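You operate a simulated robot arm through the tools that you are given. There is no shell and no other tool.

Carry out the task below with a simulated robot arm. There is one attempt and no reset: what you move stays moved.

## Task
Clamp the silted screen, brush it clean, lay it in the basket tray.
Fine: use the blue scrubbing brush and put it back; leave the clamp free again. Set down upright: blue scrubbing brush. What is to be rubbed or washed off counts as gone when no trace of it is left.
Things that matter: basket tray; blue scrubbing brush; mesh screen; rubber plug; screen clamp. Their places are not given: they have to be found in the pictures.

Only the result counts: the job must be done as asked and must still hold three seconds after the hand-in. Knocking over, shifting, dropping, spilling or breaking anything else fails it.

## Robot
A 6-joint arm with a two-finger gripper, fixed in place. Base frame: the origin is on the floor under the middle of its stand, x ahead of it, y to its left, z up; the work surface is at about z = 0.8. Readings come in m, rad, newtons and seconds.
With the tool pointing down near the work surface it reaches from about 0.36 to 0.86 m from the base axis. Its first joint turns from -2.897 to 2.897 rad. Payload 2.45 kg.
Tool frame: the origin (TCP) lies between the finger pads and is the grasp point; the fingertips stand 0.02 m ahead of it; z points along the fingers, y is the line along which they close. The gripper opens to 0.14 m; its body begins 0.168 m behind the TCP.
Orientation is told as [roll, pitch, yaw] about the base's x, y, z axes, in that order, counted from this pose: with the fingers straight down and closing along the base's y, the tool's x points along the base's -x, its y along +y and its z along -z.

## Interface
- The arm moves only by the tool apply_moves. Its argument "moves" is one flat list of numbers, 7 for each row, row after row: the gripper command, from -1 (fully open) to 1 (shut), values between in proportion, then the shift along the tool's x, y, z in m, then the turn, a rotation vector about the tool's x, y, z in degrees. In form: [jaw, x, y, z, rx, ry, rz, jaw, x, y, z, rx, ry, rz, ...]. A call has 1 to 20 rows; each row shifts and turns the commanded pose from where the row before left it, along the tool's axes as they then stand. A row lasts 0.2 s, in which the tool goes at most 0.05 m and 0.15 rad; a call with a longer step from one row to the next is refused whole, and so is a gripper value outside its range. A pose out of reach is approached as far as the arm can. The call stops where the force on the tool passes 60 N (or 10 N more than at its start, if that is more) or the arm is blocked; 0.2 s more then pass. The fingers move at their own pace (about 0.045 m/s each) and stop on an object; they squeeze with about 37 N. The grip force told is the motor's: it shows also when the fingers shut on nothing. Time passes only in rows, and 0.2 s behind the last, so rows that do not move let the fingers close. The reply holds the time, the measured pose of the TCP, the force on the tool along the base axes, the opening and the grip force, in the units named above and with some noise, with the torque about the TCP (base axes, N m) and any sound that the robot's microphone picked up.
- Cameras (640 x 400 px; columns grow to the right, rows downward): "scene" is fixed at [0.2214, -0.5003, 1.5861]; the picture's right is [0.79, -0.61, 0.00], its down [-0.44, -0.57, -0.70] and it looks along [0.42, 0.55, -0.72] (base axes); focal length 296 px, centre (320, 200). "wrist" rides on the gripper at [0.078, 0.011, -0.209] in the tool frame; the picture's right is [-0.14, 0.99, 0.00], its down [-0.92, -0.13, -0.37] and it looks along [-0.37, -0.05, 0.93] (tool axes); focal length 280 px, centre (320, 200).
- get_image(camera): a new picture of that camera. The clock stands still meanwhile.
- raise_lower(by): moves the trunk up (or, below 0, down) by that many m; the arm rides with it, the base frame stays. It gives what a move gives, with no picture.
- measure_at(camera, pixels): for up to 12 pixels [column, row] of the newest picture of that camera ("zoom" is the newest enlarged one), the place [x, y, z] in the base frame of the surface seen there, good to about 0.003 m. The clock stands still meanwhile.
- zoom(camera, box): a new picture of the part [left, top, right, bottom] of that camera's present view, enlarged. The clock stands still meanwhile.
- job_done(): hands the job in; it is judged then, once.

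Leave the gripper open and the arm clear of the work at the hand-in unless told otherwise.

The tools are called after "Emit:" by a JSON object that holds its "fn" and its "kwargs". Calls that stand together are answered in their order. apply_moves: Moves the arm, as the interface text tells. Its arguments: {"type":"object","properties":{"moves":{"type":"array"}},"required":["moves"]} The other tools are called the same way: raise_lower (by) moves the trunk up or down; get_image (camera) takes a picture; measure_at (camera, pixels) gives the place of the surface under pixels of a picture; zoom (camera, box) takes an enlarged picture of a part of a camera's view; job_done () hands the job in.

At the start:

```text
clock: 0.0
eef_pos: [0.6409, 0.2024, 1.165]
ee_rot: [-0.001, 0.0, 0.0]
wrist_force: [-0.9, 0.1, 0.5]
wrist_torque: [-0.01, -0.02, 0.01]
finger_gap: 0.14
gripper_force: 0.1
trunk travel left (down, up): [-0.1, 0.13]
```

scene: 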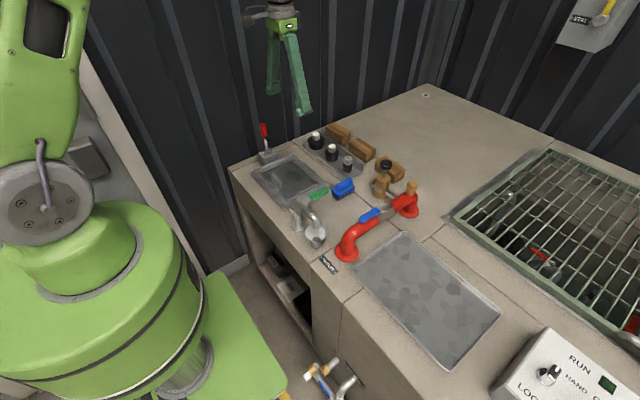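
wrist: 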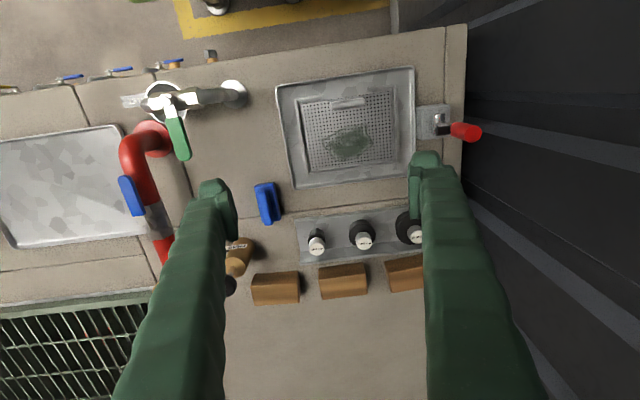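

I see a workbench with a tray holding a mesh screen, a clamp with a red handle, a blue brush, a row of plugs and a large grid. I'll enlarge parts of both views first.

Emit:
{"fn": "zoom", "kwargs": {"camera": "wrist", "box": [240, 50, 500, 210]}}

Emit:
{"fn": "zoom", "kwargs": {"camera": "scene", "box": [220, 110, 440, 260]}}

```text
2.46 times, centred on (370, 130) of wrist
```

zoom: 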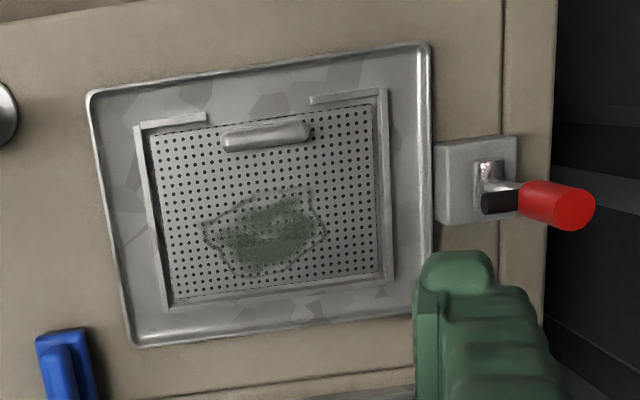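

```text
2.67 times, centred on (330, 185) of scene
```

zoom: 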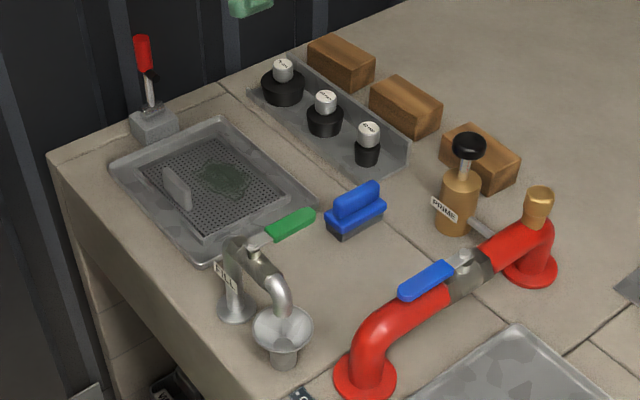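

Next I'll enlarge the right side of the scene (large grid, sheet, labelled box) and the plugs, and read positions.

Emit:
{"fn": "zoom", "kwargs": {"camera": "scene", "box": [430, 130, 640, 340]}}

Emit:
{"fn": "zoom", "kwargs": {"camera": "scene", "box": [300, 200, 520, 400]}}

Emit:
{"fn": "zoom", "kwargs": {"camera": "scene", "box": [480, 300, 640, 400]}}

Emit:
{"fn": "zoom", "kwargs": {"camera": "scene", "box": [290, 120, 410, 200]}}

Emit:
{"fn": "zoom", "kwargs": {"camera": "scene", "box": [230, 120, 340, 220]}}

Emit:
{"fn": "zoom", "kwargs": {"camera": "scene", "box": [230, 200, 390, 400]}}

Emit:
{"fn": "zoom", "kwargs": {"camera": "scene", "box": [520, 0, 640, 80]}}

```text
1.90 times, centred on (535, 235) of scene
```

zoom: 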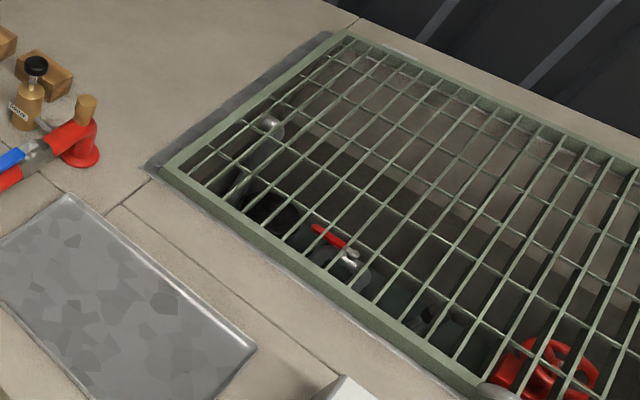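

```text
2.00 times, centred on (410, 300) of scene
```

zoom: 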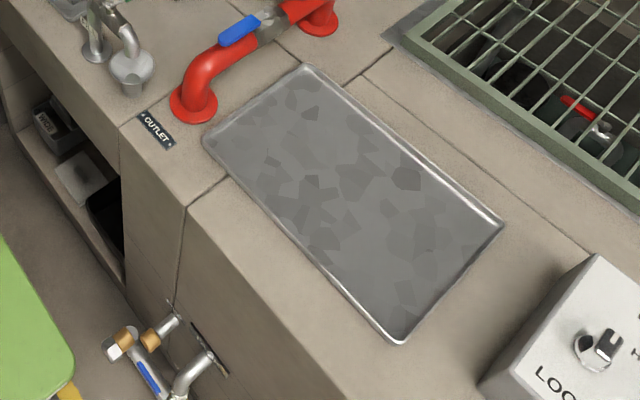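

```text
4.00 times, centred on (560, 350) of scene
```

zoom: 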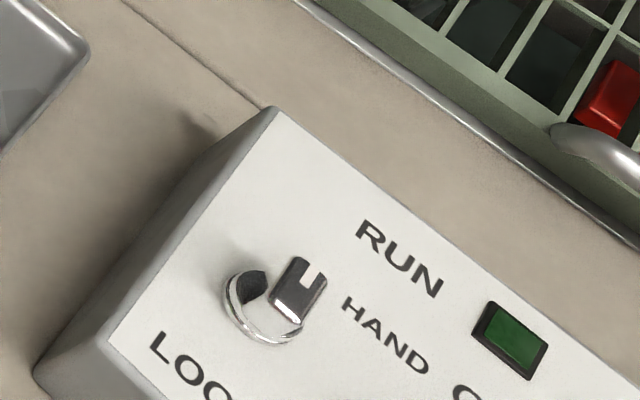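

```text
5.00 times, centred on (350, 160) of scene
```

zoom: 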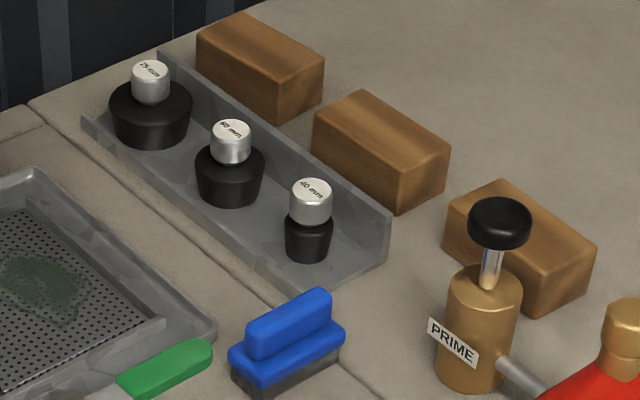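

```text
4.00 times, centred on (285, 170) of scene
```

zoom: 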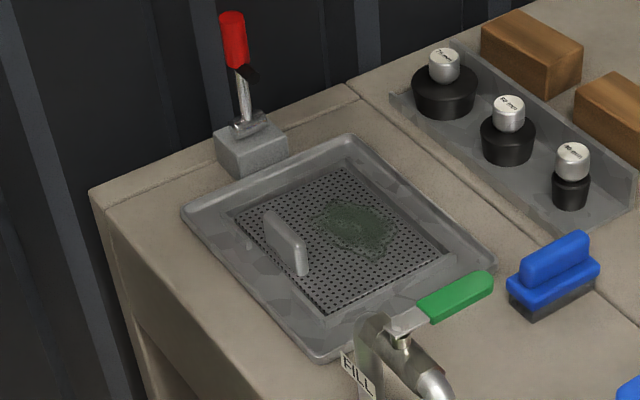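

```text
2.00 times, centred on (310, 300) of scene
```

zoom: 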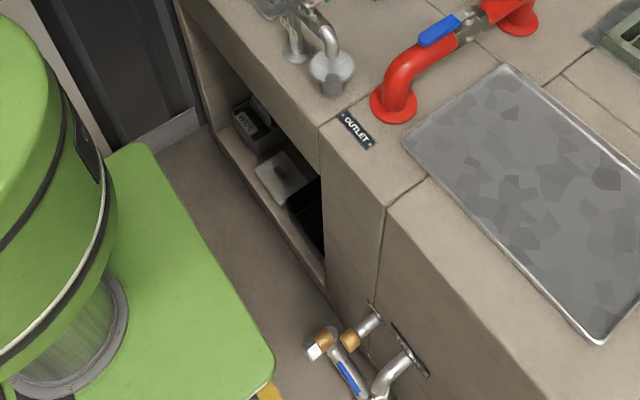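

```text
5.00 times, centred on (580, 40) of scene
```

zoom: 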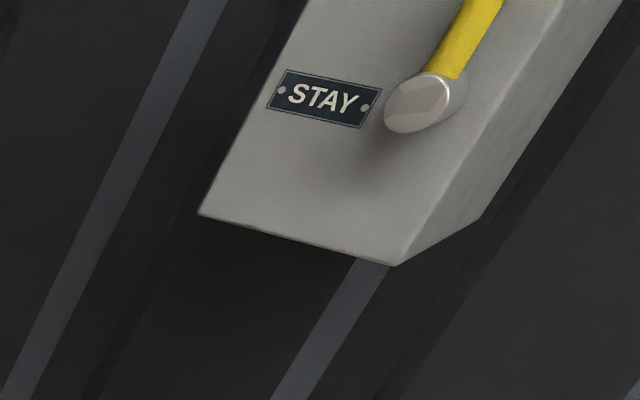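

Reading positions of the key things in the scene picture: tray corners, screen, handle, clamp, brush, flat tray, plugs.

Emit:
{"fn": "get_image", "kwargs": {"camera": "scene"}}

Emit:
{"fn": "measure_at", "kwargs": {"camera": "scene", "pixels": [[262, 128], [265, 155], [344, 186], [337, 196], [437, 300], [400, 238], [360, 268], [445, 366], [498, 316], [316, 140], [331, 150], [347, 162]]}}

Emit:
{"fn": "get_image", "kwargs": {"camera": "wrist"}}

Emit:
{"fn": "measure_at", "kwargs": {"camera": "wrist", "pixels": [[348, 103], [335, 104], [362, 100], [303, 104], [313, 173], [388, 165], [390, 92], [348, 145], [290, 90], [410, 75], [408, 175], [300, 183]]}}

Emit:
{"fn": "measure_at", "kwargs": {"camera": "wrist", "pixels": [[268, 190], [268, 215], [260, 205], [278, 205], [440, 120], [466, 131], [425, 108], [449, 108], [425, 138], [449, 138], [345, 125], [290, 140]]}}

```text
taken
```

scene: 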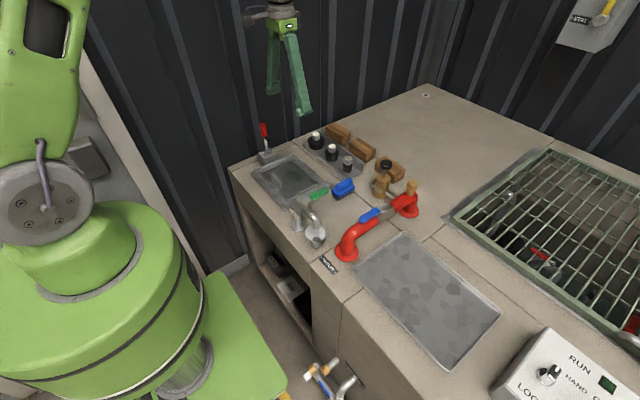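

```text
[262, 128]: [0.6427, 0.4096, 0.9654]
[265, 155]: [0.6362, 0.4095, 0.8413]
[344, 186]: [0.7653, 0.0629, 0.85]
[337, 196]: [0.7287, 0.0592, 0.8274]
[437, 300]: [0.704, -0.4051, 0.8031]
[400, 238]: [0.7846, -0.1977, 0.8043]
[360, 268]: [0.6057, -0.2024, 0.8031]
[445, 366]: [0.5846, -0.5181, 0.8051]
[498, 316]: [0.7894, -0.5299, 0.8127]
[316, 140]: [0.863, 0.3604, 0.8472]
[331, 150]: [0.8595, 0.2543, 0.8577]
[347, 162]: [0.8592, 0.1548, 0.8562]
```

```text
taken
```

wrist: 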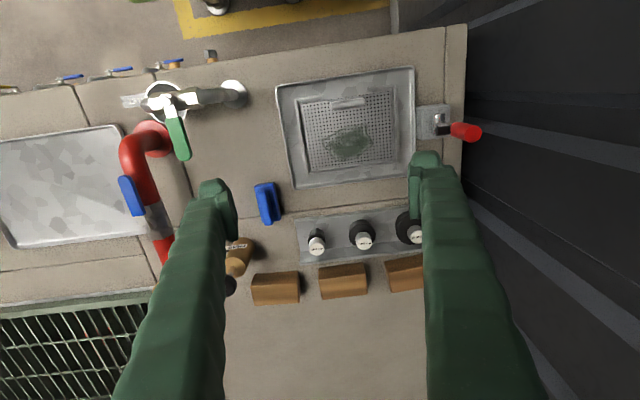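

```text
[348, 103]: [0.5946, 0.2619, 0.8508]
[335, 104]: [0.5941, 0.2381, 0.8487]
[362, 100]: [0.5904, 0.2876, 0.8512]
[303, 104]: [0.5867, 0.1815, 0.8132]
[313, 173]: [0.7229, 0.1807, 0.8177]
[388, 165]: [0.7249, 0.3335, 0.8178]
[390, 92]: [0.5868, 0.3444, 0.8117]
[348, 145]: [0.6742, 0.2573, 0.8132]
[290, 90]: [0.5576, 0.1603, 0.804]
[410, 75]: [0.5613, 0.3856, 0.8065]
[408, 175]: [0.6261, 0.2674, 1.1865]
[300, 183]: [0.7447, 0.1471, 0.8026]
```

```text
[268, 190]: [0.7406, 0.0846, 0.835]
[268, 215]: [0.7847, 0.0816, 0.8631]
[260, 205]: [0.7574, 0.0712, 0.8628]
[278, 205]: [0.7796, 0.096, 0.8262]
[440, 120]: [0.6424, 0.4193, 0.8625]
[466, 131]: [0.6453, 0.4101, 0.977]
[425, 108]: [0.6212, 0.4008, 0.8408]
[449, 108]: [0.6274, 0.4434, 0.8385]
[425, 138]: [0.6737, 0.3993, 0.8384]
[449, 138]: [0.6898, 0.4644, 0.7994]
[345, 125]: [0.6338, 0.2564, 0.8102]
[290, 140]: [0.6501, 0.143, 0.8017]
```

The screen sits in a U-shaped nest in a tray, with the red-handled clamp beside it. The large flat tray at about (0.69, -0.36) may be the basket tray. I'll move +y and slightly down for a closer look at the clamp.

Emit:
{"fn": "apply_moves", "kwargs": {"moves": [-1, 0.02, 0.04, 0.02, 0, 0, 0, -1, 0.02, 0.04, 0.02, 0, 0, 0, -1, 0.02, 0.03, 0.02, 0, 0, 0]}}

Emit:
{"fn": "get_image", "kwargs": {"camera": "wrist"}}

```text
clock: 0.8
eef_pos: [0.5783, 0.3142, 1.1041]
ee_rot: [0.001, 0.001, 0.0]
wrist_force: [-0.4, -0.5, -0.1]
wrist_torque: [0.0, 0.02, -0.02]
finger_gap: 0.14
gripper_force: 0.0
trunk travel left (down, up): [-0.1, 0.13]
```

```text
taken
```

wrist: 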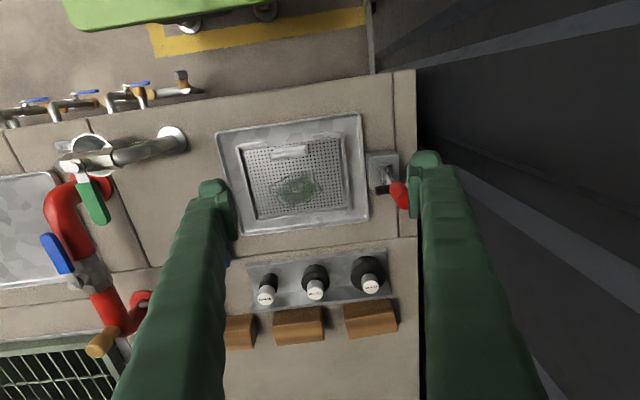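

The clamp is now at about (385,175) in the wrist picture. I'll enlarge it and measure.

Emit:
{"fn": "zoom", "kwargs": {"camera": "wrist", "box": [340, 130, 430, 230]}}

Emit:
{"fn": "zoom", "kwargs": {"camera": "scene", "box": [240, 110, 290, 180]}}

```text
4.00 times, centred on (385, 180) of wrist
```

zoom: 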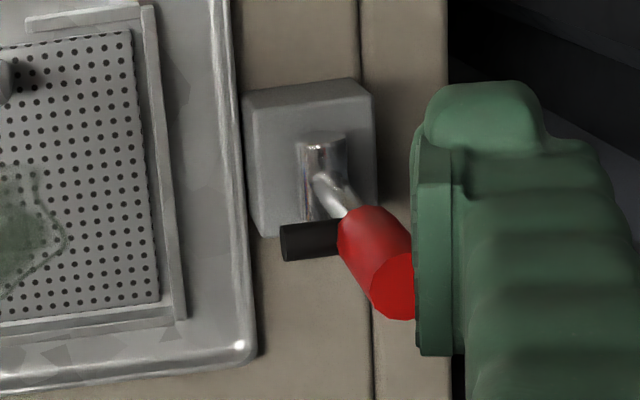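

```text
5.71 times, centred on (265, 145) of scene
```

zoom: 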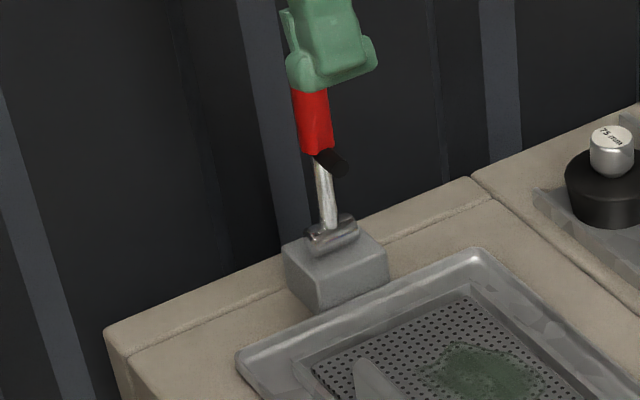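

The lever has a pivot barrel along x, a red grip above it and a black pad pointing -y, so it should fold over toward -y onto the screen's edge. I'll measure its parts and the dirt outline.

Emit:
{"fn": "measure_at", "kwargs": {"camera": "zoom", "pixels": [[345, 240], [325, 225], [313, 135], [335, 165], [325, 190], [310, 110], [318, 140]]}}

Emit:
{"fn": "zoom", "kwargs": {"camera": "wrist", "box": [340, 130, 430, 230]}}

Emit:
{"fn": "measure_at", "kwargs": {"camera": "zoom", "pixels": [[320, 140], [325, 160], [285, 245], [330, 240], [360, 220], [400, 280], [365, 265], [345, 205], [250, 100], [365, 90], [260, 225]]}}

Emit:
{"fn": "zoom", "kwargs": {"camera": "wrist", "box": [220, 110, 370, 230]}}

```text
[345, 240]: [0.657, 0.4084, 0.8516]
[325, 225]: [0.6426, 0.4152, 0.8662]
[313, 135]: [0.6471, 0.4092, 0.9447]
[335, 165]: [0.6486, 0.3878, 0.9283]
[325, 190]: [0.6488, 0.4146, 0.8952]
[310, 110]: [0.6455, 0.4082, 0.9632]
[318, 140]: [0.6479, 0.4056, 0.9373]
```

```text
4.00 times, centred on (385, 180) of wrist
```

zoom: 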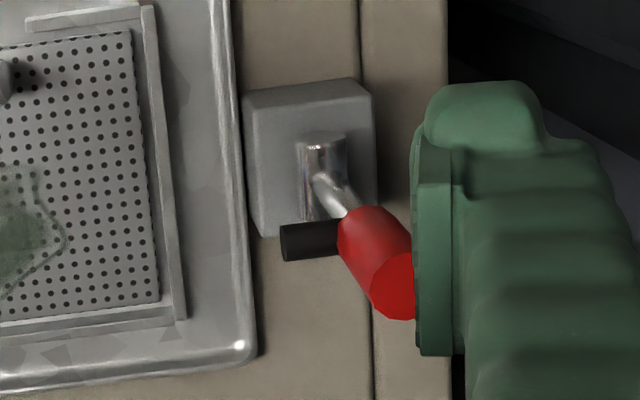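

```text
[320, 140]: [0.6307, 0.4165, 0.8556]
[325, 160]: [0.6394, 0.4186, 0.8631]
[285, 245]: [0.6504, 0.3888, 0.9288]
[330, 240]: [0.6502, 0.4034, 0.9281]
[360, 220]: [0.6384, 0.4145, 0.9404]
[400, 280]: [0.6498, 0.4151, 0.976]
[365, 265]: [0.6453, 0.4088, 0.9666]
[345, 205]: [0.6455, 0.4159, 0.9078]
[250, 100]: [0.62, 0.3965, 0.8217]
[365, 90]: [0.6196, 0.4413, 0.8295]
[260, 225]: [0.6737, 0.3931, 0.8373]
```

```text
3.33 times, centred on (295, 170) of wrist
```

zoom: 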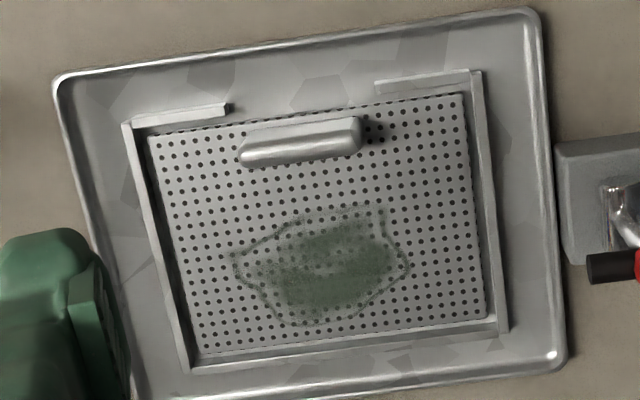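

I'll measure the nest rails, screen corners, handle and dirt outline in this enlarged view.

Emit:
{"fn": "measure_at", "kwargs": {"camera": "zoom", "pixels": [[152, 138], [463, 97], [486, 315], [205, 350], [130, 130], [475, 75], [505, 330], [188, 368], [228, 108], [380, 86]]}}

Emit:
{"fn": "measure_at", "kwargs": {"camera": "zoom", "pixels": [[240, 155], [360, 140], [300, 143], [360, 120], [238, 265], [380, 210], [408, 265], [300, 325], [345, 215], [265, 300], [380, 310]]}}

Emit:
{"fn": "measure_at", "kwargs": {"camera": "zoom", "pixels": [[62, 80], [530, 15], [560, 362], [135, 395], [90, 110], [510, 50], [530, 335], [495, 200], [488, 200], [475, 200], [515, 200], [548, 200]]}}

```text
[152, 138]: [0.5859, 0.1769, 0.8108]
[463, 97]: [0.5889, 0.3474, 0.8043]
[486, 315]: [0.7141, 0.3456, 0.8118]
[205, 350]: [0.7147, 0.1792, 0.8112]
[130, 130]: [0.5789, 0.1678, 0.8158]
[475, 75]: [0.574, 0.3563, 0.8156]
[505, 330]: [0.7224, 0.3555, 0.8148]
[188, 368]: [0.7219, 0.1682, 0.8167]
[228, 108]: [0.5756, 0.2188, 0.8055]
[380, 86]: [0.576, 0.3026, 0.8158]
```

```text
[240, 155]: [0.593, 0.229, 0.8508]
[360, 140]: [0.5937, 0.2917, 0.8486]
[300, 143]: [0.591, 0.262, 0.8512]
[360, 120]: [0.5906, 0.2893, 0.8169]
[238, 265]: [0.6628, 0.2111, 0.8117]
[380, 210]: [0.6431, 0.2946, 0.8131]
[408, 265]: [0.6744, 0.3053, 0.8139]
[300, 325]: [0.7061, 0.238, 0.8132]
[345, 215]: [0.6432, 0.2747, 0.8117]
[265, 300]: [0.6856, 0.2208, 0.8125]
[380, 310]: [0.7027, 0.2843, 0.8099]
```

```text
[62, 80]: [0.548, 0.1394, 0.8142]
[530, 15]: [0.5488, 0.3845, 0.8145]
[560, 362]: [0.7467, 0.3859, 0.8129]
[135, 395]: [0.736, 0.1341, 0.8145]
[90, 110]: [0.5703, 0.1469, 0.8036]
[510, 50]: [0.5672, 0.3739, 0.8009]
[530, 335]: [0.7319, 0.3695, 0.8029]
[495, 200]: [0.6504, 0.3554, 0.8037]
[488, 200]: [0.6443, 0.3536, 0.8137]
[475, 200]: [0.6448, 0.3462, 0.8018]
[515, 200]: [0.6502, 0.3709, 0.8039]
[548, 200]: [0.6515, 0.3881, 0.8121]
```

Measurements are consistent: the screen spans x 0.586–0.714, y 0.177–0.346, with its handle at about (0.592, 0.260). Before acting I want to be sure which thing is the basket tray, so I'll enlarge the brush and the shelf bins, then look at the flat tray.

Emit:
{"fn": "zoom", "kwargs": {"camera": "scene", "box": [255, 240, 345, 340]}}

Emit:
{"fn": "zoom", "kwargs": {"camera": "scene", "box": [320, 170, 370, 210]}}

Emit:
{"fn": "apply_moves", "kwargs": {"moves": [-1, 0, -0.05, 0, 0, 0, 0, -1, 0, -0.05, 0, 0, 0, 0, -1, 0, -0.05, 0, 0, 0, 0, -1, 0, -0.05, 0, 0, 0, 0, -1, 0, -0.05, 0, 0, 0, 0, -1, 0, -0.05, 0, 0, 0, 0, -1, 0, -0.05, 0, 0, 0, 0, -1, 0, -0.05, 0, 0, 0, 0]}}

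Emit:
{"fn": "get_image", "kwargs": {"camera": "wrist"}}

```text
4.00 times, centred on (300, 290) of scene
```

zoom: 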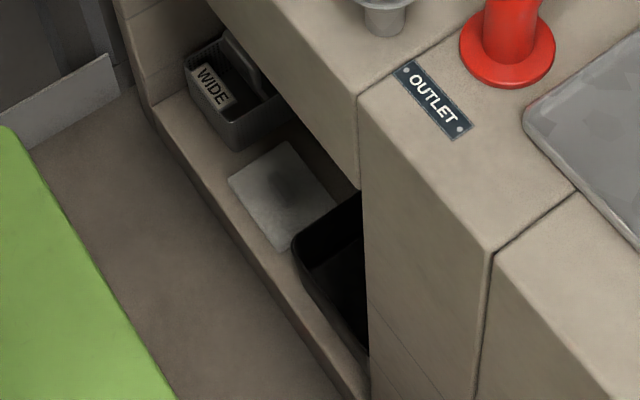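

```text
10.00 times, centred on (345, 190) of scene
```

zoom: 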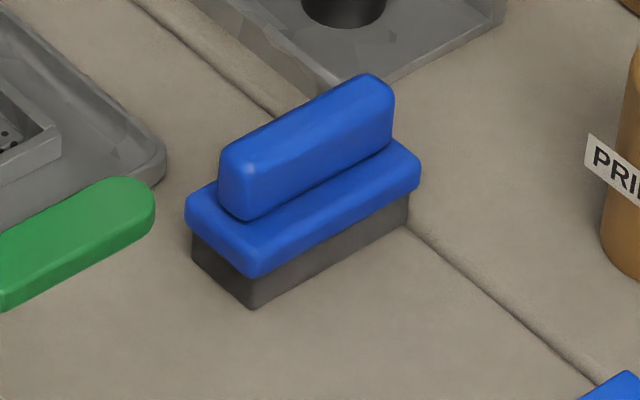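

```text
clock: 2.6
eef_pos: [0.5821, -0.0851, 1.1038]
ee_rot: [0.001, -0.002, 0.001]
wrist_force: [-0.5, -0.4, 0.7]
wrist_torque: [0.02, -0.05, -0.02]
finger_gap: 0.1399
gripper_force: 0.0
trunk travel left (down, up): [-0.1, 0.13]
```

```text
taken
```

wrist: 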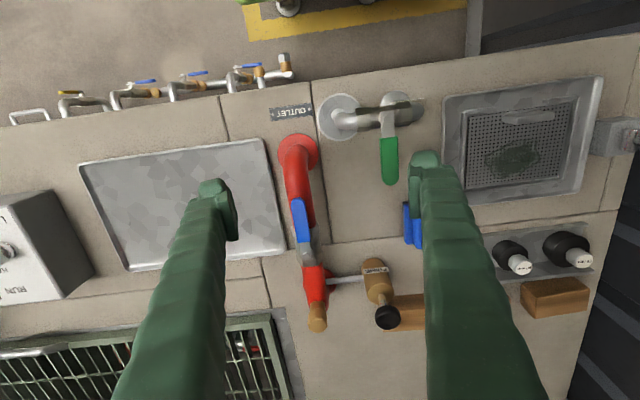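

The flat tray at picture (185,205) looks like the only open tray on the bench. I'll look further toward -y to make sure there's no other candidate.

Emit:
{"fn": "apply_moves", "kwargs": {"moves": [-1, 0, -0.05, -0.02, 0, 0, 0, -1, 0, -0.05, -0.02, 0, 0, 0, -1, 0, -0.05, -0.02, 0, 0, 0, -1, 0, -0.05, -0.02, 0, 0, 0, -1, 0, -0.05, -0.02, 0, 0, 0, -1, 0, -0.05, 0, 0, 0, 0]}}

Emit:
{"fn": "get_image", "kwargs": {"camera": "wrist"}}

Emit:
{"fn": "get_image", "kwargs": {"camera": "scene"}}

```text
refused: row 1 steps farther than a row can; nothing moved
```

```text
taken
```

wrist: 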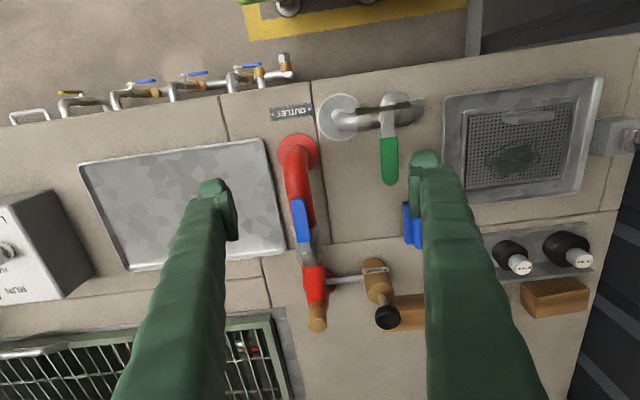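

```text
taken
```

scene: 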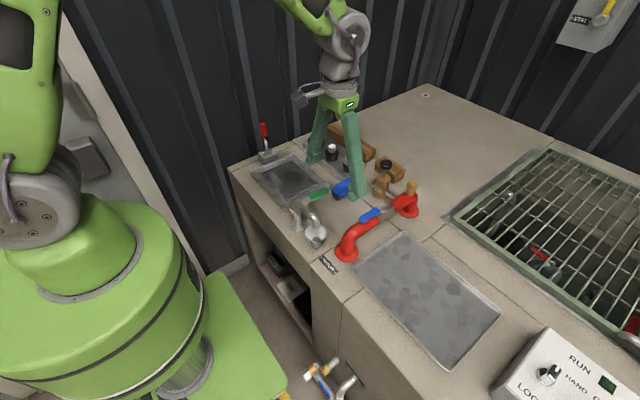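

That call was refused because the combined step was too long. I'll use smaller steps to look toward -y.

Emit:
{"fn": "apply_moves", "kwargs": {"moves": [-1, 0, -0.045, -0.015, 0, 0, 0, -1, 0, -0.045, -0.015, 0, 0, 0, -1, 0, -0.045, -0.015, 0, 0, 0, -1, 0, -0.045, -0.015, 0, 0, 0, -1, 0, -0.045, -0.015, 0, 0, 0, -1, 0, -0.045, -0.015, 0, 0, 0]}}

Emit:
{"fn": "get_image", "kwargs": {"camera": "wrist"}}

```text
clock: 4.0
eef_pos: [0.5816, -0.3557, 1.1934]
ee_rot: [0.002, 0.001, 0.002]
wrist_force: [0.6, -0.6, -0.9]
wrist_torque: [0.08, 0.01, -0.01]
finger_gap: 0.14
gripper_force: 0.1
trunk travel left (down, up): [-0.1, 0.13]
```

```text
taken
```

wrist: 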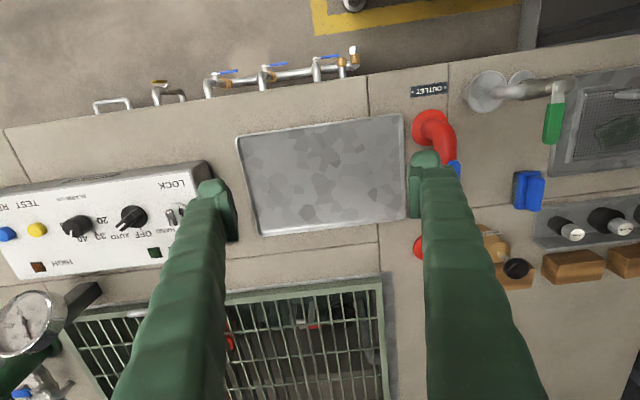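

The flat tray, at picture (325,175), is the only empty tray on the bench. The rest is a control box, grating, gauge and taps, so this is the basket tray. I'll measure its rim and floor.

Emit:
{"fn": "measure_at", "kwargs": {"camera": "wrist", "pixels": [[240, 140], [402, 116], [405, 215], [260, 233], [322, 175], [250, 148], [395, 122], [398, 208], [268, 225]]}}

Emit:
{"fn": "zoom", "kwargs": {"camera": "wrist", "box": [220, 100, 420, 250]}}

```text
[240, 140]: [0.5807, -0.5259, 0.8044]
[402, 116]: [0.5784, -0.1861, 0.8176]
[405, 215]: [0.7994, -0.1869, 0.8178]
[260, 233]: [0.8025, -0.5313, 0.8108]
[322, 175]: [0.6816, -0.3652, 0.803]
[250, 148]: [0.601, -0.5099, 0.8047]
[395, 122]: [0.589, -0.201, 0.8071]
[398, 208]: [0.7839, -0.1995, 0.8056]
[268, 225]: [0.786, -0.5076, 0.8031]
```

```text
2.67 times, centred on (320, 175) of wrist
```

zoom: 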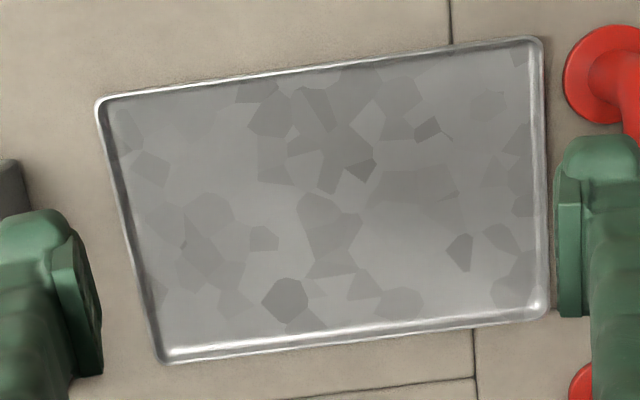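

The basket tray spans x 0.58–0.80, y -0.53 to -0.19, with its floor at z≈0.803. Next I'll travel back above the clamp lever at about (0.646, 0.414), staying high at z≥1.12.

Emit:
{"fn": "apply_moves", "kwargs": {"moves": [-1, -0.0038, 0.0453, 0.0043, 0, 0, 0, -1, -0.0038, 0.0453, 0.0043, 0, 0, 0, -1, -0.0038, 0.0453, 0.0043, 0, 0, 0, -1, -0.0038, 0.0453, 0.0043, 0, 0, 0, -1, -0.0038, 0.0453, 0.0043, 0, 0, 0, -1, -0.0038, 0.0453, 0.0043, 0, 0, 0, -1, -0.0038, 0.0453, 0.0043, 0, 0, 0, -1, -0.0038, 0.0453, 0.0043, 0, 0, 0, -1, -0.0038, 0.0453, 0.0043, 0, 0, 0, -1, -0.0038, 0.0453, 0.0043, 0, 0, 0, -1, -0.0038, 0.0453, 0.0043, 0, 0, 0, -1, -0.0038, 0.0453, 0.0043, 0, 0, 0, -1, -0.0038, 0.0453, 0.0043, 0, 0, 0, -1, -0.0038, 0.0453, 0.0043, 0, 0, 0, -1, -0.0038, 0.0453, 0.0043, 0, 0, 0, -1, -0.0038, 0.0453, 0.0043, 0, 0, 0, -1, -0.0038, 0.0453, 0.0043, 0, 0, 0]}}

```text
clock: 7.6
eef_pos: [0.6443, 0.4117, 1.122]
ee_rot: [0.0, 0.0, -0.001]
wrist_force: [-0.7, 0.5, -0.2]
wrist_torque: [-0.04, 0.01, -0.01]
finger_gap: 0.14
gripper_force: 0.0
trunk travel left (down, up): [-0.1, 0.13]
```

I'm above the lever at z 1.122. Now I'll turn the tool -90° about its own z so the fingers close along x, and narrow the opening to about 0.07.

Emit:
{"fn": "apply_moves", "kwargs": {"moves": [-1, 0, 0, 0, 0, 0, -8.181818, -1, 0, 0, 0, 0, 0, -8.181818, -1, 0, 0, 0, 0, 0, -8.181818, -1, 0, 0, 0, 0, 0, -8.181818, -1, 0, 0, 0, 0, 0, -8.181818, -1, 0, 0, 0, 0, 0, -8.181818, -0.5, 0, 0, 0, 0, 0, -8.181818, -0.3, 0, 0, 0, 0, 0, -8.181818, -0.1, 0, 0, 0, 0, 0, -8.181818, 0, 0, 0, 0, 0, 0, -8.181818, 0, 0, 0, 0, 0, 0, -8.181818]}}

Emit:
{"fn": "get_image", "kwargs": {"camera": "wrist"}}

Emit:
{"fn": "get_image", "kwargs": {"camera": "scene"}}

```text
clock: 10.0
eef_pos: [0.6451, 0.4142, 1.1217]
ee_rot: [0.0, -0.002, 1.574]
wrist_force: [0.3, 0.0, 0.0]
wrist_torque: [0.02, 0.0, 0.0]
finger_gap: 0.0702
gripper_force: 0.0
trunk travel left (down, up): [-0.1, 0.13]
```

```text
taken
```

wrist: 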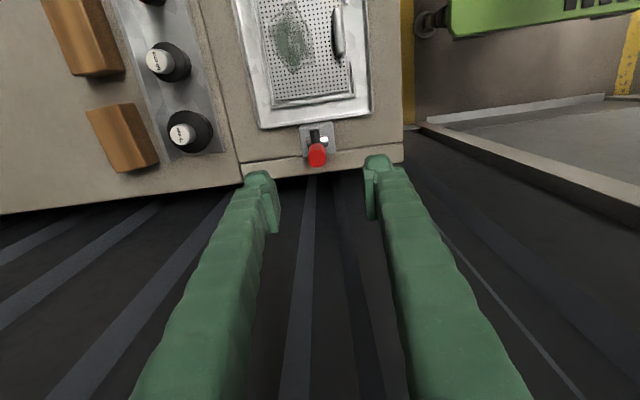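

```text
taken
```

scene: 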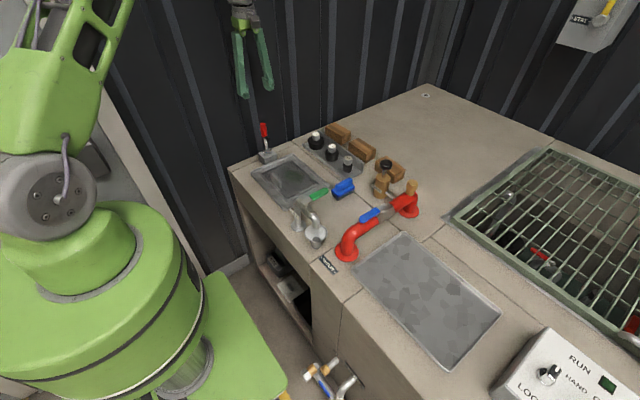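

The lever at picture (318,150) lies between the fingers. I'll check its position in this view before going down.

Emit:
{"fn": "zoom", "kwargs": {"camera": "wrist", "box": [280, 110, 360, 180]}}

Emit:
{"fn": "measure_at", "kwargs": {"camera": "wrist", "pixels": [[317, 153], [317, 158], [312, 155], [323, 155], [314, 137], [323, 140]]}}

```text
5.71 times, centred on (320, 145) of wrist
```

zoom: 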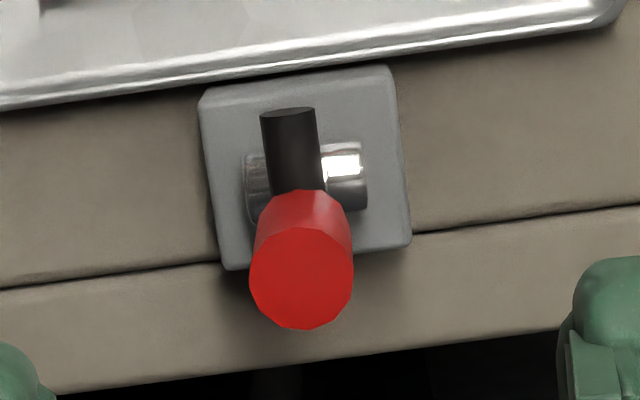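

```text
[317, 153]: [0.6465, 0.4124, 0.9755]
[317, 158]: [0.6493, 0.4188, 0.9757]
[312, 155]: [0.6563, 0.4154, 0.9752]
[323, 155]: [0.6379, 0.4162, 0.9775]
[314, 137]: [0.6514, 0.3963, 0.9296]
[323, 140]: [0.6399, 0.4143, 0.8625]
```

The lever's grip is at x 0.6475, y 0.4155, top z 0.976. I'll go down to z 0.958 with the fingers either side in x, then close on it.

Emit:
{"fn": "apply_moves", "kwargs": {"moves": [0, 0, -0.002, 0.041, 0, 0, 0, 0, 0, 0, 0.041, 0, 0, 0, 0, 0, 0, 0.041, 0, 0, 0, 0, 0, 0, 0.041, 0, 0, 0, 0, 0, 0, 0, 0, 0, 0, 1, 0, 0, 0, 0, 0, 0, 1, 0, 0, 0, 0, 0, 0, 1, 0, 0, 0, 0, 0, 0, 1, 0, 0, 0, 0, 0, 0, 1, 0, 0, 0, 0, 0, 0]}}

Emit:
{"fn": "zoom", "kwargs": {"camera": "scene", "box": [220, 80, 340, 200]}}

```text
clock: 12.2
eef_pos: [0.6494, 0.4173, 0.9582]
ee_rot: [-0.003, -0.003, 1.57]
wrist_force: [25.1, -2.3, -0.4]
wrist_torque: [-0.19, -0.29, -0.04]
finger_gap: 0.0223
gripper_force: 44.8
trunk travel left (down, up): [-0.1, 0.13]
```

```text
3.33 times, centred on (280, 140) of scene
```

zoom: 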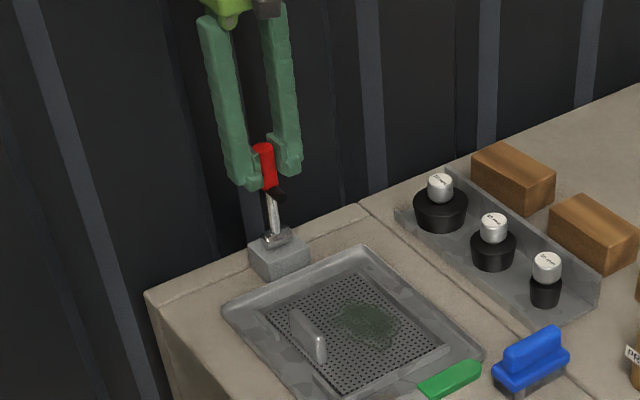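

The lever is gripped with the gap at 0.022, but the tool feels 25 N sideways in x. I'll shift about 2 mm toward +x to relieve it and read again.

Emit:
{"fn": "apply_moves", "kwargs": {"moves": [1, 0, -0.0015, 0, 0, 0, 0, 1, 0, 0, 0, 0, 0, 0]}}

```text
clock: 12.8
eef_pos: [0.6501, 0.4168, 0.9592]
ee_rot: [-0.002, -0.001, 1.571]
wrist_force: [23.4, -0.6, 7.8]
wrist_torque: [0.05, -0.19, -0.01]
finger_gap: 0.0227
gripper_force: 44.5
trunk travel left (down, up): [-0.1, 0.13]
```

Still about 23 N. I'll shift a few more millimetres in x and watch the trend.

Emit:
{"fn": "apply_moves", "kwargs": {"moves": [1, 0, -0.002, 0, 0, 0, 0, 1, 0, -0.001, 0, 0, 0, 0, 1, 0, 0, 0, 0, 0, 0]}}

```text
clock: 13.6
eef_pos: [0.649, 0.4173, 0.9577]
ee_rot: [0.0, -0.001, 1.571]
wrist_force: [6.6, 12.1, 14.9]
wrist_torque: [1.28, -0.04, 0.01]
finger_gap: 0.0224
gripper_force: 44.9
trunk travel left (down, up): [-0.1, 0.13]
```

The x force has dropped to 6.6 N. Now I'll start the arc toward -y with three 6° steps to see how the lever responds.

Emit:
{"fn": "apply_moves", "kwargs": {"moves": [1, 0.01129, 0, 0.00059, 0, 0, 0, 1, 0.01117, 0, 0.00177, 0, 0, 0, 1, 0.01092, 0, 0.00293, 0, 0, 0]}}

Emit:
{"fn": "zoom", "kwargs": {"camera": "scene", "box": [220, 80, 340, 200]}}

```text
clock: 14.4
eef_pos: [0.6497, 0.3821, 0.9505]
ee_rot: [0.003, 0.003, 1.57]
wrist_force: [1.5, 12.9, 0.0]
wrist_torque: [1.3, 0.15, -0.03]
finger_gap: 0.0224
gripper_force: 44.9
trunk travel left (down, up): [-0.1, 0.13]
```

```text
3.33 times, centred on (280, 140) of scene
```

zoom: 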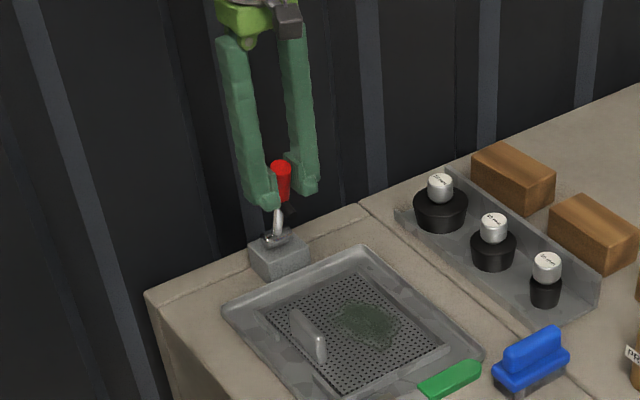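

The lever follows with about 13 N of drag. I'll continue the arc to about 72°.

Emit:
{"fn": "apply_moves", "kwargs": {"moves": [1, 0.01055, 0, 0.00405, 0, 0, 0, 1, 0.01007, 0, 0.00513, 0, 0, 0, 1, 0.00948, 0, 0.00616, 0, 0, 0, 1, 0.00878, 0, 0.00712, 0, 0, 0, 1, 0.00799, 0, 0.00799, 0, 0, 0, 1, 0.00712, 0, 0.00878, 0, 0, 0, 1, 0.00616, 0, 0.00948, 0, 0, 0, 1, 0.00513, 0, 0.01007, 0, 0, 0, 1, 0.00405, 0, 0.01055, 0, 0, 0]}}

Emit:
{"fn": "zoom", "kwargs": {"camera": "scene", "box": [220, 80, 340, 200]}}

```text
clock: 16.4
eef_pos: [0.6501, 0.3088, 0.883]
ee_rot: [-0.002, 0.003, 1.572]
wrist_force: [-11.2, -8.8, 13.8]
wrist_torque: [1.37, -0.08, 0.16]
finger_gap: 0.0188
gripper_force: 43.8
trunk travel left (down, up): [-0.1, 0.13]
```

```text
3.33 times, centred on (280, 140) of scene
```

zoom: 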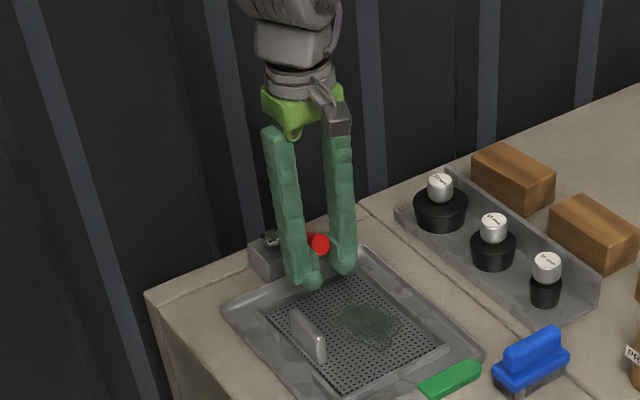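

The lever is mostly down. I'll continue in smaller steps toward flat.

Emit:
{"fn": "apply_moves", "kwargs": {"moves": [1, 0.0029, 0, 0.01092, 0, 0, 0, 1, 0.00177, 0, 0.01117, 0, 0, 0]}}

Emit:
{"fn": "zoom", "kwargs": {"camera": "scene", "box": [240, 110, 320, 190]}}

Emit:
{"fn": "get_image", "kwargs": {"camera": "wrist"}}

```text
clock: 17.0
eef_pos: [0.65, 0.305, 0.8616]
ee_rot: [0.0, -0.001, 1.57]
wrist_force: [-14.1, -15.5, 14.4]
wrist_torque: [1.48, -0.2, 0.15]
finger_gap: 0.019
gripper_force: 43.9
trunk travel left (down, up): [-0.1, 0.13]
```

```text
5.00 times, centred on (280, 150) of scene
```

zoom: 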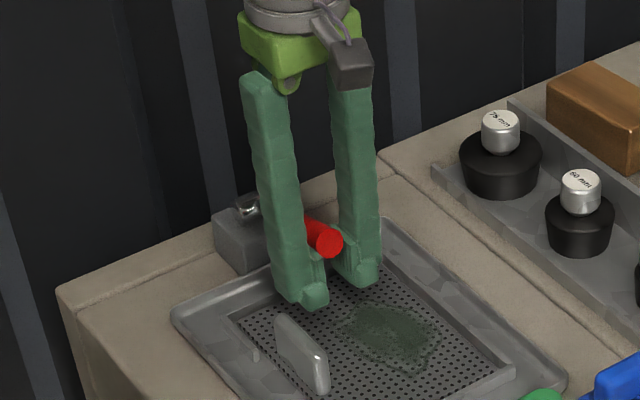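

```text
taken
```

wrist: 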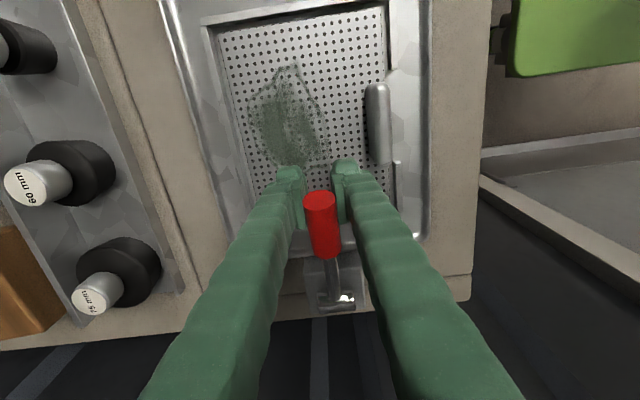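

The lever is nearly flat. I'll press it down further in small steps and watch the force for when the pad reaches the screen.

Emit:
{"fn": "apply_moves", "kwargs": {"moves": [1, 0, 0, 0.005, 0, 0, 0, 1, 0, 0, 0.005, 0, 0, 0]}}

Emit:
{"fn": "zoom", "kwargs": {"camera": "scene", "box": [240, 110, 320, 190]}}

```text
clock: 17.6
eef_pos: [0.6498, 0.305, 0.8508]
ee_rot: [-0.002, 0.0, 1.571]
wrist_force: [-15.0, -18.6, 14.9]
wrist_torque: [1.73, -0.31, 0.17]
finger_gap: 0.0186
gripper_force: 43.8
trunk travel left (down, up): [-0.1, 0.13]
```

```text
5.00 times, centred on (280, 150) of scene
```

zoom: 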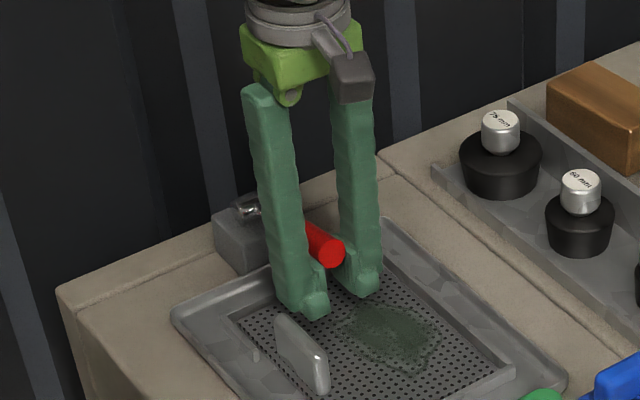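

I'll measure the lever's current angle from the wrist view.

Emit:
{"fn": "zoom", "kwargs": {"camera": "wrist", "box": [270, 160, 390, 330]}}

Emit:
{"fn": "measure_at", "kwargs": {"camera": "zoom", "pixels": [[320, 110], [320, 160], [325, 210], [340, 260], [350, 310], [330, 340]]}}

```text
2.35 times, centred on (330, 245) of wrist
```

zoom: 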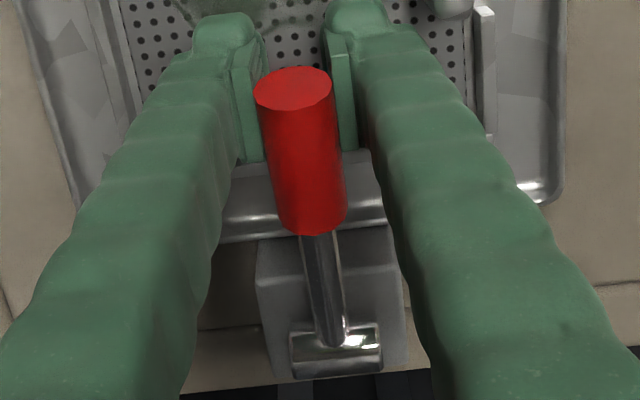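

```text
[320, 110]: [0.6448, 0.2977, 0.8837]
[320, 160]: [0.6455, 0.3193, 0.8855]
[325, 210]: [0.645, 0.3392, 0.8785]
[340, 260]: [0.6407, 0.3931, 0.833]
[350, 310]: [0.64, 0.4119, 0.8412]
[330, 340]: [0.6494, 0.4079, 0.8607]
```

The lever is about 10° short of flat, and the grip has slid up past the pads (gap 0.0186). I'll open, rise above it, close the fingers, and push down on the red grip from above.

Emit:
{"fn": "apply_moves", "kwargs": {"moves": [0, 0, 0, 0, 0, 0, 0, 0, 0, 0, 0, 0, 0, 0, 0, 0, 0, 0, 0, 0, 0, 0, 0, 0, -0.03, 0, 0, 0, 0, 0, 0, -0.03, 0, 0, 0, 0, 0, 0, -0.03, 0, 0, 0, 1, 0, 0, 0, 0, 0, 0, 1, 0, 0, 0, 0, 0, 0, 1, 0, 0, 0, 0, 0, 0, 1, 0, 0, 0, 0, 0, 0]}}

Emit:
{"fn": "get_image", "kwargs": {"camera": "wrist"}}

Emit:
{"fn": "zoom", "kwargs": {"camera": "scene", "box": [240, 110, 320, 190]}}

```text
clock: 19.8
eef_pos: [0.6509, 0.3086, 0.9402]
ee_rot: [0.0, 0.0, 1.571]
wrist_force: [-0.2, 0.6, -0.2]
wrist_torque: [0.0, 0.01, -0.02]
finger_gap: 0.0002
gripper_force: 14.5
trunk travel left (down, up): [-0.1, 0.13]
```

```text
taken
```

wrist: 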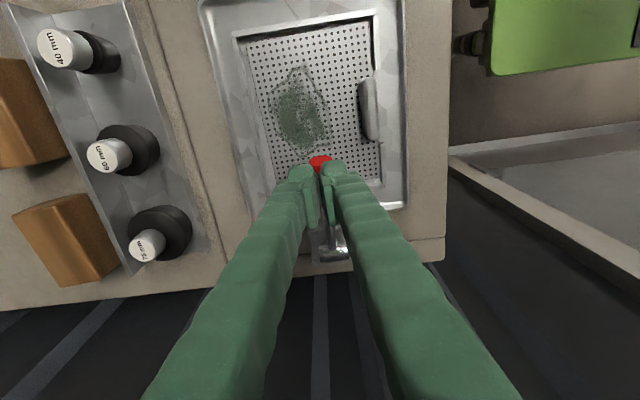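

```text
5.00 times, centred on (280, 150) of scene
```

zoom: 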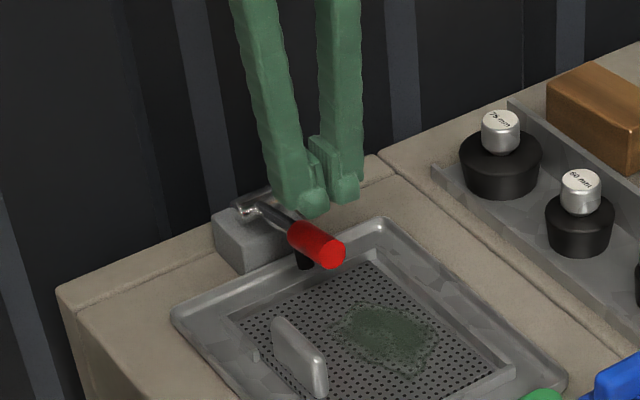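

The lever stays put and the fingers are closed above it. I'll shift 3 mm to centre over the lever and press down in steps.

Emit:
{"fn": "apply_moves", "kwargs": {"moves": [1, 0, 0.003, 0.01, 0, 0, 0, 1, 0, 0, 0.01, 0, 0, 0, 1, 0, 0, 0.01, 0, 0, 0, 1, 0, 0, 0.008, 0, 0, 0]}}

Emit:
{"fn": "zoom", "kwargs": {"camera": "scene", "box": [240, 110, 320, 190]}}

```text
clock: 20.8
eef_pos: [0.6488, 0.3077, 0.9014]
ee_rot: [0.0, 0.001, 1.572]
wrist_force: [-0.6, 1.4, -0.1]
wrist_torque: [0.0, 0.02, 0.02]
finger_gap: 0.0
gripper_force: 29.2
trunk travel left (down, up): [-0.1, 0.13]
```

```text
5.00 times, centred on (280, 150) of scene
```

zoom: 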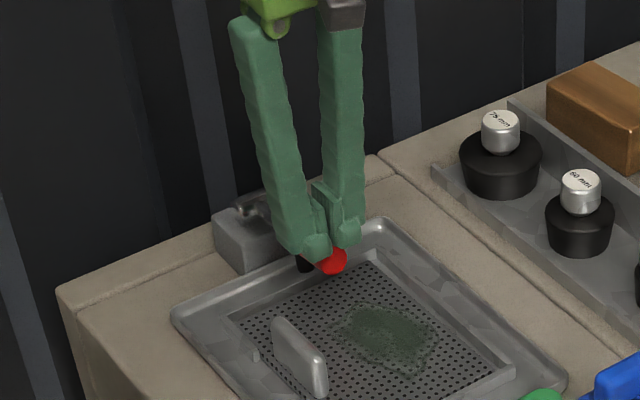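

No contact yet, so I'll keep pressing down in 4 mm steps.

Emit:
{"fn": "apply_moves", "kwargs": {"moves": [1, 0, 0, 0.004, 0, 0, 0, 1, 0, 0, 0.004, 0, 0, 0, 1, 0, 0, 0.004, 0, 0, 0, 1, 0, 0, 0.004, 0, 0, 0]}}

Emit:
{"fn": "zoom", "kwargs": {"camera": "scene", "box": [240, 110, 320, 190]}}

```text
clock: 21.8
eef_pos: [0.6486, 0.308, 0.8869]
ee_rot: [0.001, 0.0, 1.57]
wrist_force: [0.2, 0.2, 0.0]
wrist_torque: [0.0, -0.02, -0.02]
finger_gap: 0.0
gripper_force: 29.6
trunk travel left (down, up): [-0.1, 0.13]
```

```text
5.00 times, centred on (280, 150) of scene
```

zoom: 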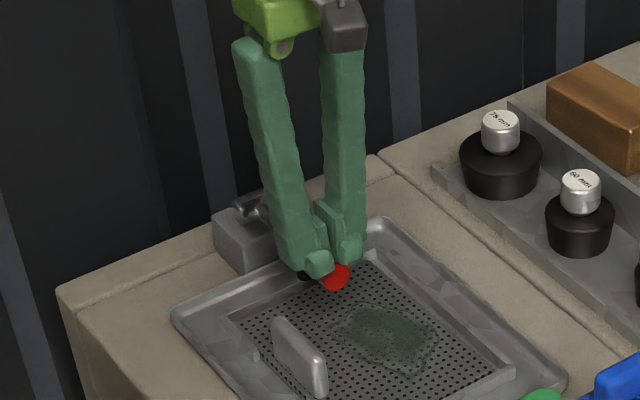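

The red tip has moved down in the picture though no force shows. I'll continue pressing.

Emit:
{"fn": "apply_moves", "kwargs": {"moves": [1, 0, 0, 0.004, 0, 0, 0, 1, 0, 0, 0.004, 0, 0, 0, 1, 0, 0, 0.003, 0, 0, 0]}}

Emit:
{"fn": "zoom", "kwargs": {"camera": "scene", "box": [240, 110, 320, 190]}}

```text
clock: 22.6
eef_pos: [0.6496, 0.3068, 0.8829]
ee_rot: [-0.01, -0.004, 1.571]
wrist_force: [-3.4, -2.2, 59.7]
wrist_torque: [-0.37, 0.12, -0.17]
finger_gap: 0.0062
gripper_force: 29.6
trunk travel left (down, up): [-0.1, 0.13]
```

```text
5.00 times, centred on (280, 150) of scene
```

zoom: 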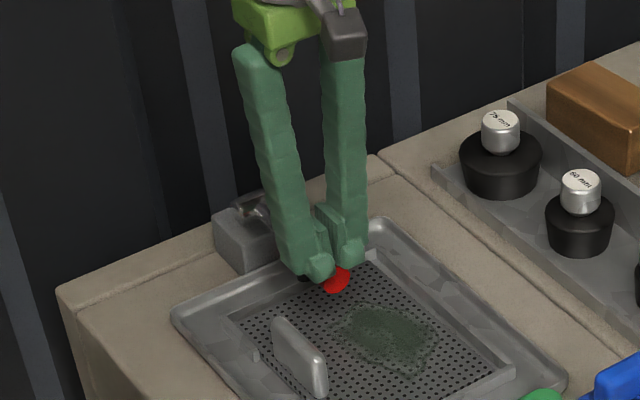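

Firm stop at about 60 N, with the fingertip at z≈0.863, so the lever is flat and the pad is down. I'll lift off and look.

Emit:
{"fn": "apply_moves", "kwargs": {"moves": [1, 0, 0, -0.01, 0, 0, 0, 1, 0, 0, -0.04, 0, 0, 0, 1, 0, 0, -0.045, 0, 0, 0, 1, 0, 0, -0.045, 0, 0, 0, 1, 0, 0, -0.045, 0, 0, 0]}}

Emit:
{"fn": "zoom", "kwargs": {"camera": "scene", "box": [240, 110, 320, 190]}}

Emit:
{"fn": "get_image", "kwargs": {"camera": "wrist"}}

```text
clock: 23.8
eef_pos: [0.6462, 0.3078, 1.0616]
ee_rot: [-0.002, 0.0, 1.569]
wrist_force: [0.1, -0.4, 0.0]
wrist_torque: [0.04, -0.06, 0.02]
finger_gap: 0.0002
gripper_force: 29.6
trunk travel left (down, up): [-0.1, 0.13]
```

```text
5.00 times, centred on (280, 150) of scene
```

zoom: 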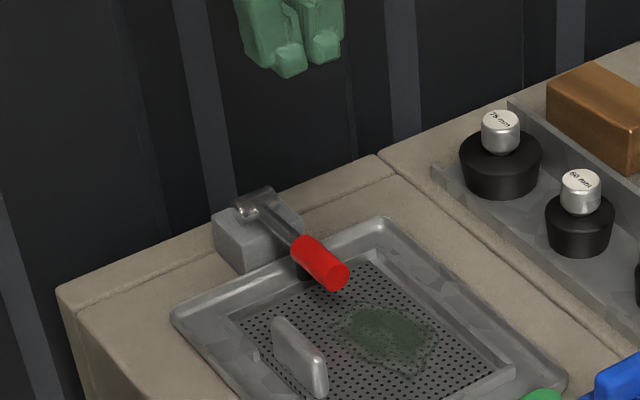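

```text
taken
```

wrist: 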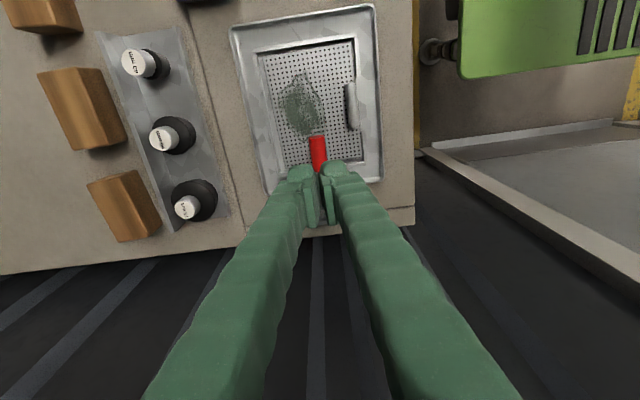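

The lever stays down over the screen edge. I'll measure it, then turn the tool back +90° and head toward the brush at about (0.76, 0.08).

Emit:
{"fn": "measure_at", "kwargs": {"camera": "zoom", "pixels": [[335, 275], [318, 258], [300, 245], [280, 225], [304, 270]]}}

Emit:
{"fn": "apply_moves", "kwargs": {"moves": [1, 0, 0, 0, 0, 0, 8.181818, 1, 0, 0, 0, 0, 0, 8.181818, 1, 0, 0, 0, 0, 0, 8.181818, 1, 0, 0, 0, 0, 0, 8.181818, 1, 0, 0, 0, 0, 0, 8.181818, 0.5, 0, 0, 0, 0, 0, 8.181818, 0.3, 0, 0, 0, 0, 0, 8.181818, 0, 0, 0, 0, 0, 0, 8.181818, 0, 0, 0, 0, 0, 0, 8.181818, 0, 0, 0, 0, 0, 0, 8.181818, 0, 0, 0, 0, 0, 0, 8.181818]}}

```text
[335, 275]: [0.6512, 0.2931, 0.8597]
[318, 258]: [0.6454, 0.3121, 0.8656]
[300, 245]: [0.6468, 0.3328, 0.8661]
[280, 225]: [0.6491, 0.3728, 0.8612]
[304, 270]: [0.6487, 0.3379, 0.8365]
```

```text
clock: 26.2
eef_pos: [0.6488, 0.3069, 1.0615]
ee_rot: [-0.001, 0.001, -0.002]
wrist_force: [-0.9, 0.1, 0.6]
wrist_torque: [0.01, 0.02, 0.01]
finger_gap: 0.0701
gripper_force: 0.0
trunk travel left (down, up): [-0.1, 0.13]
```

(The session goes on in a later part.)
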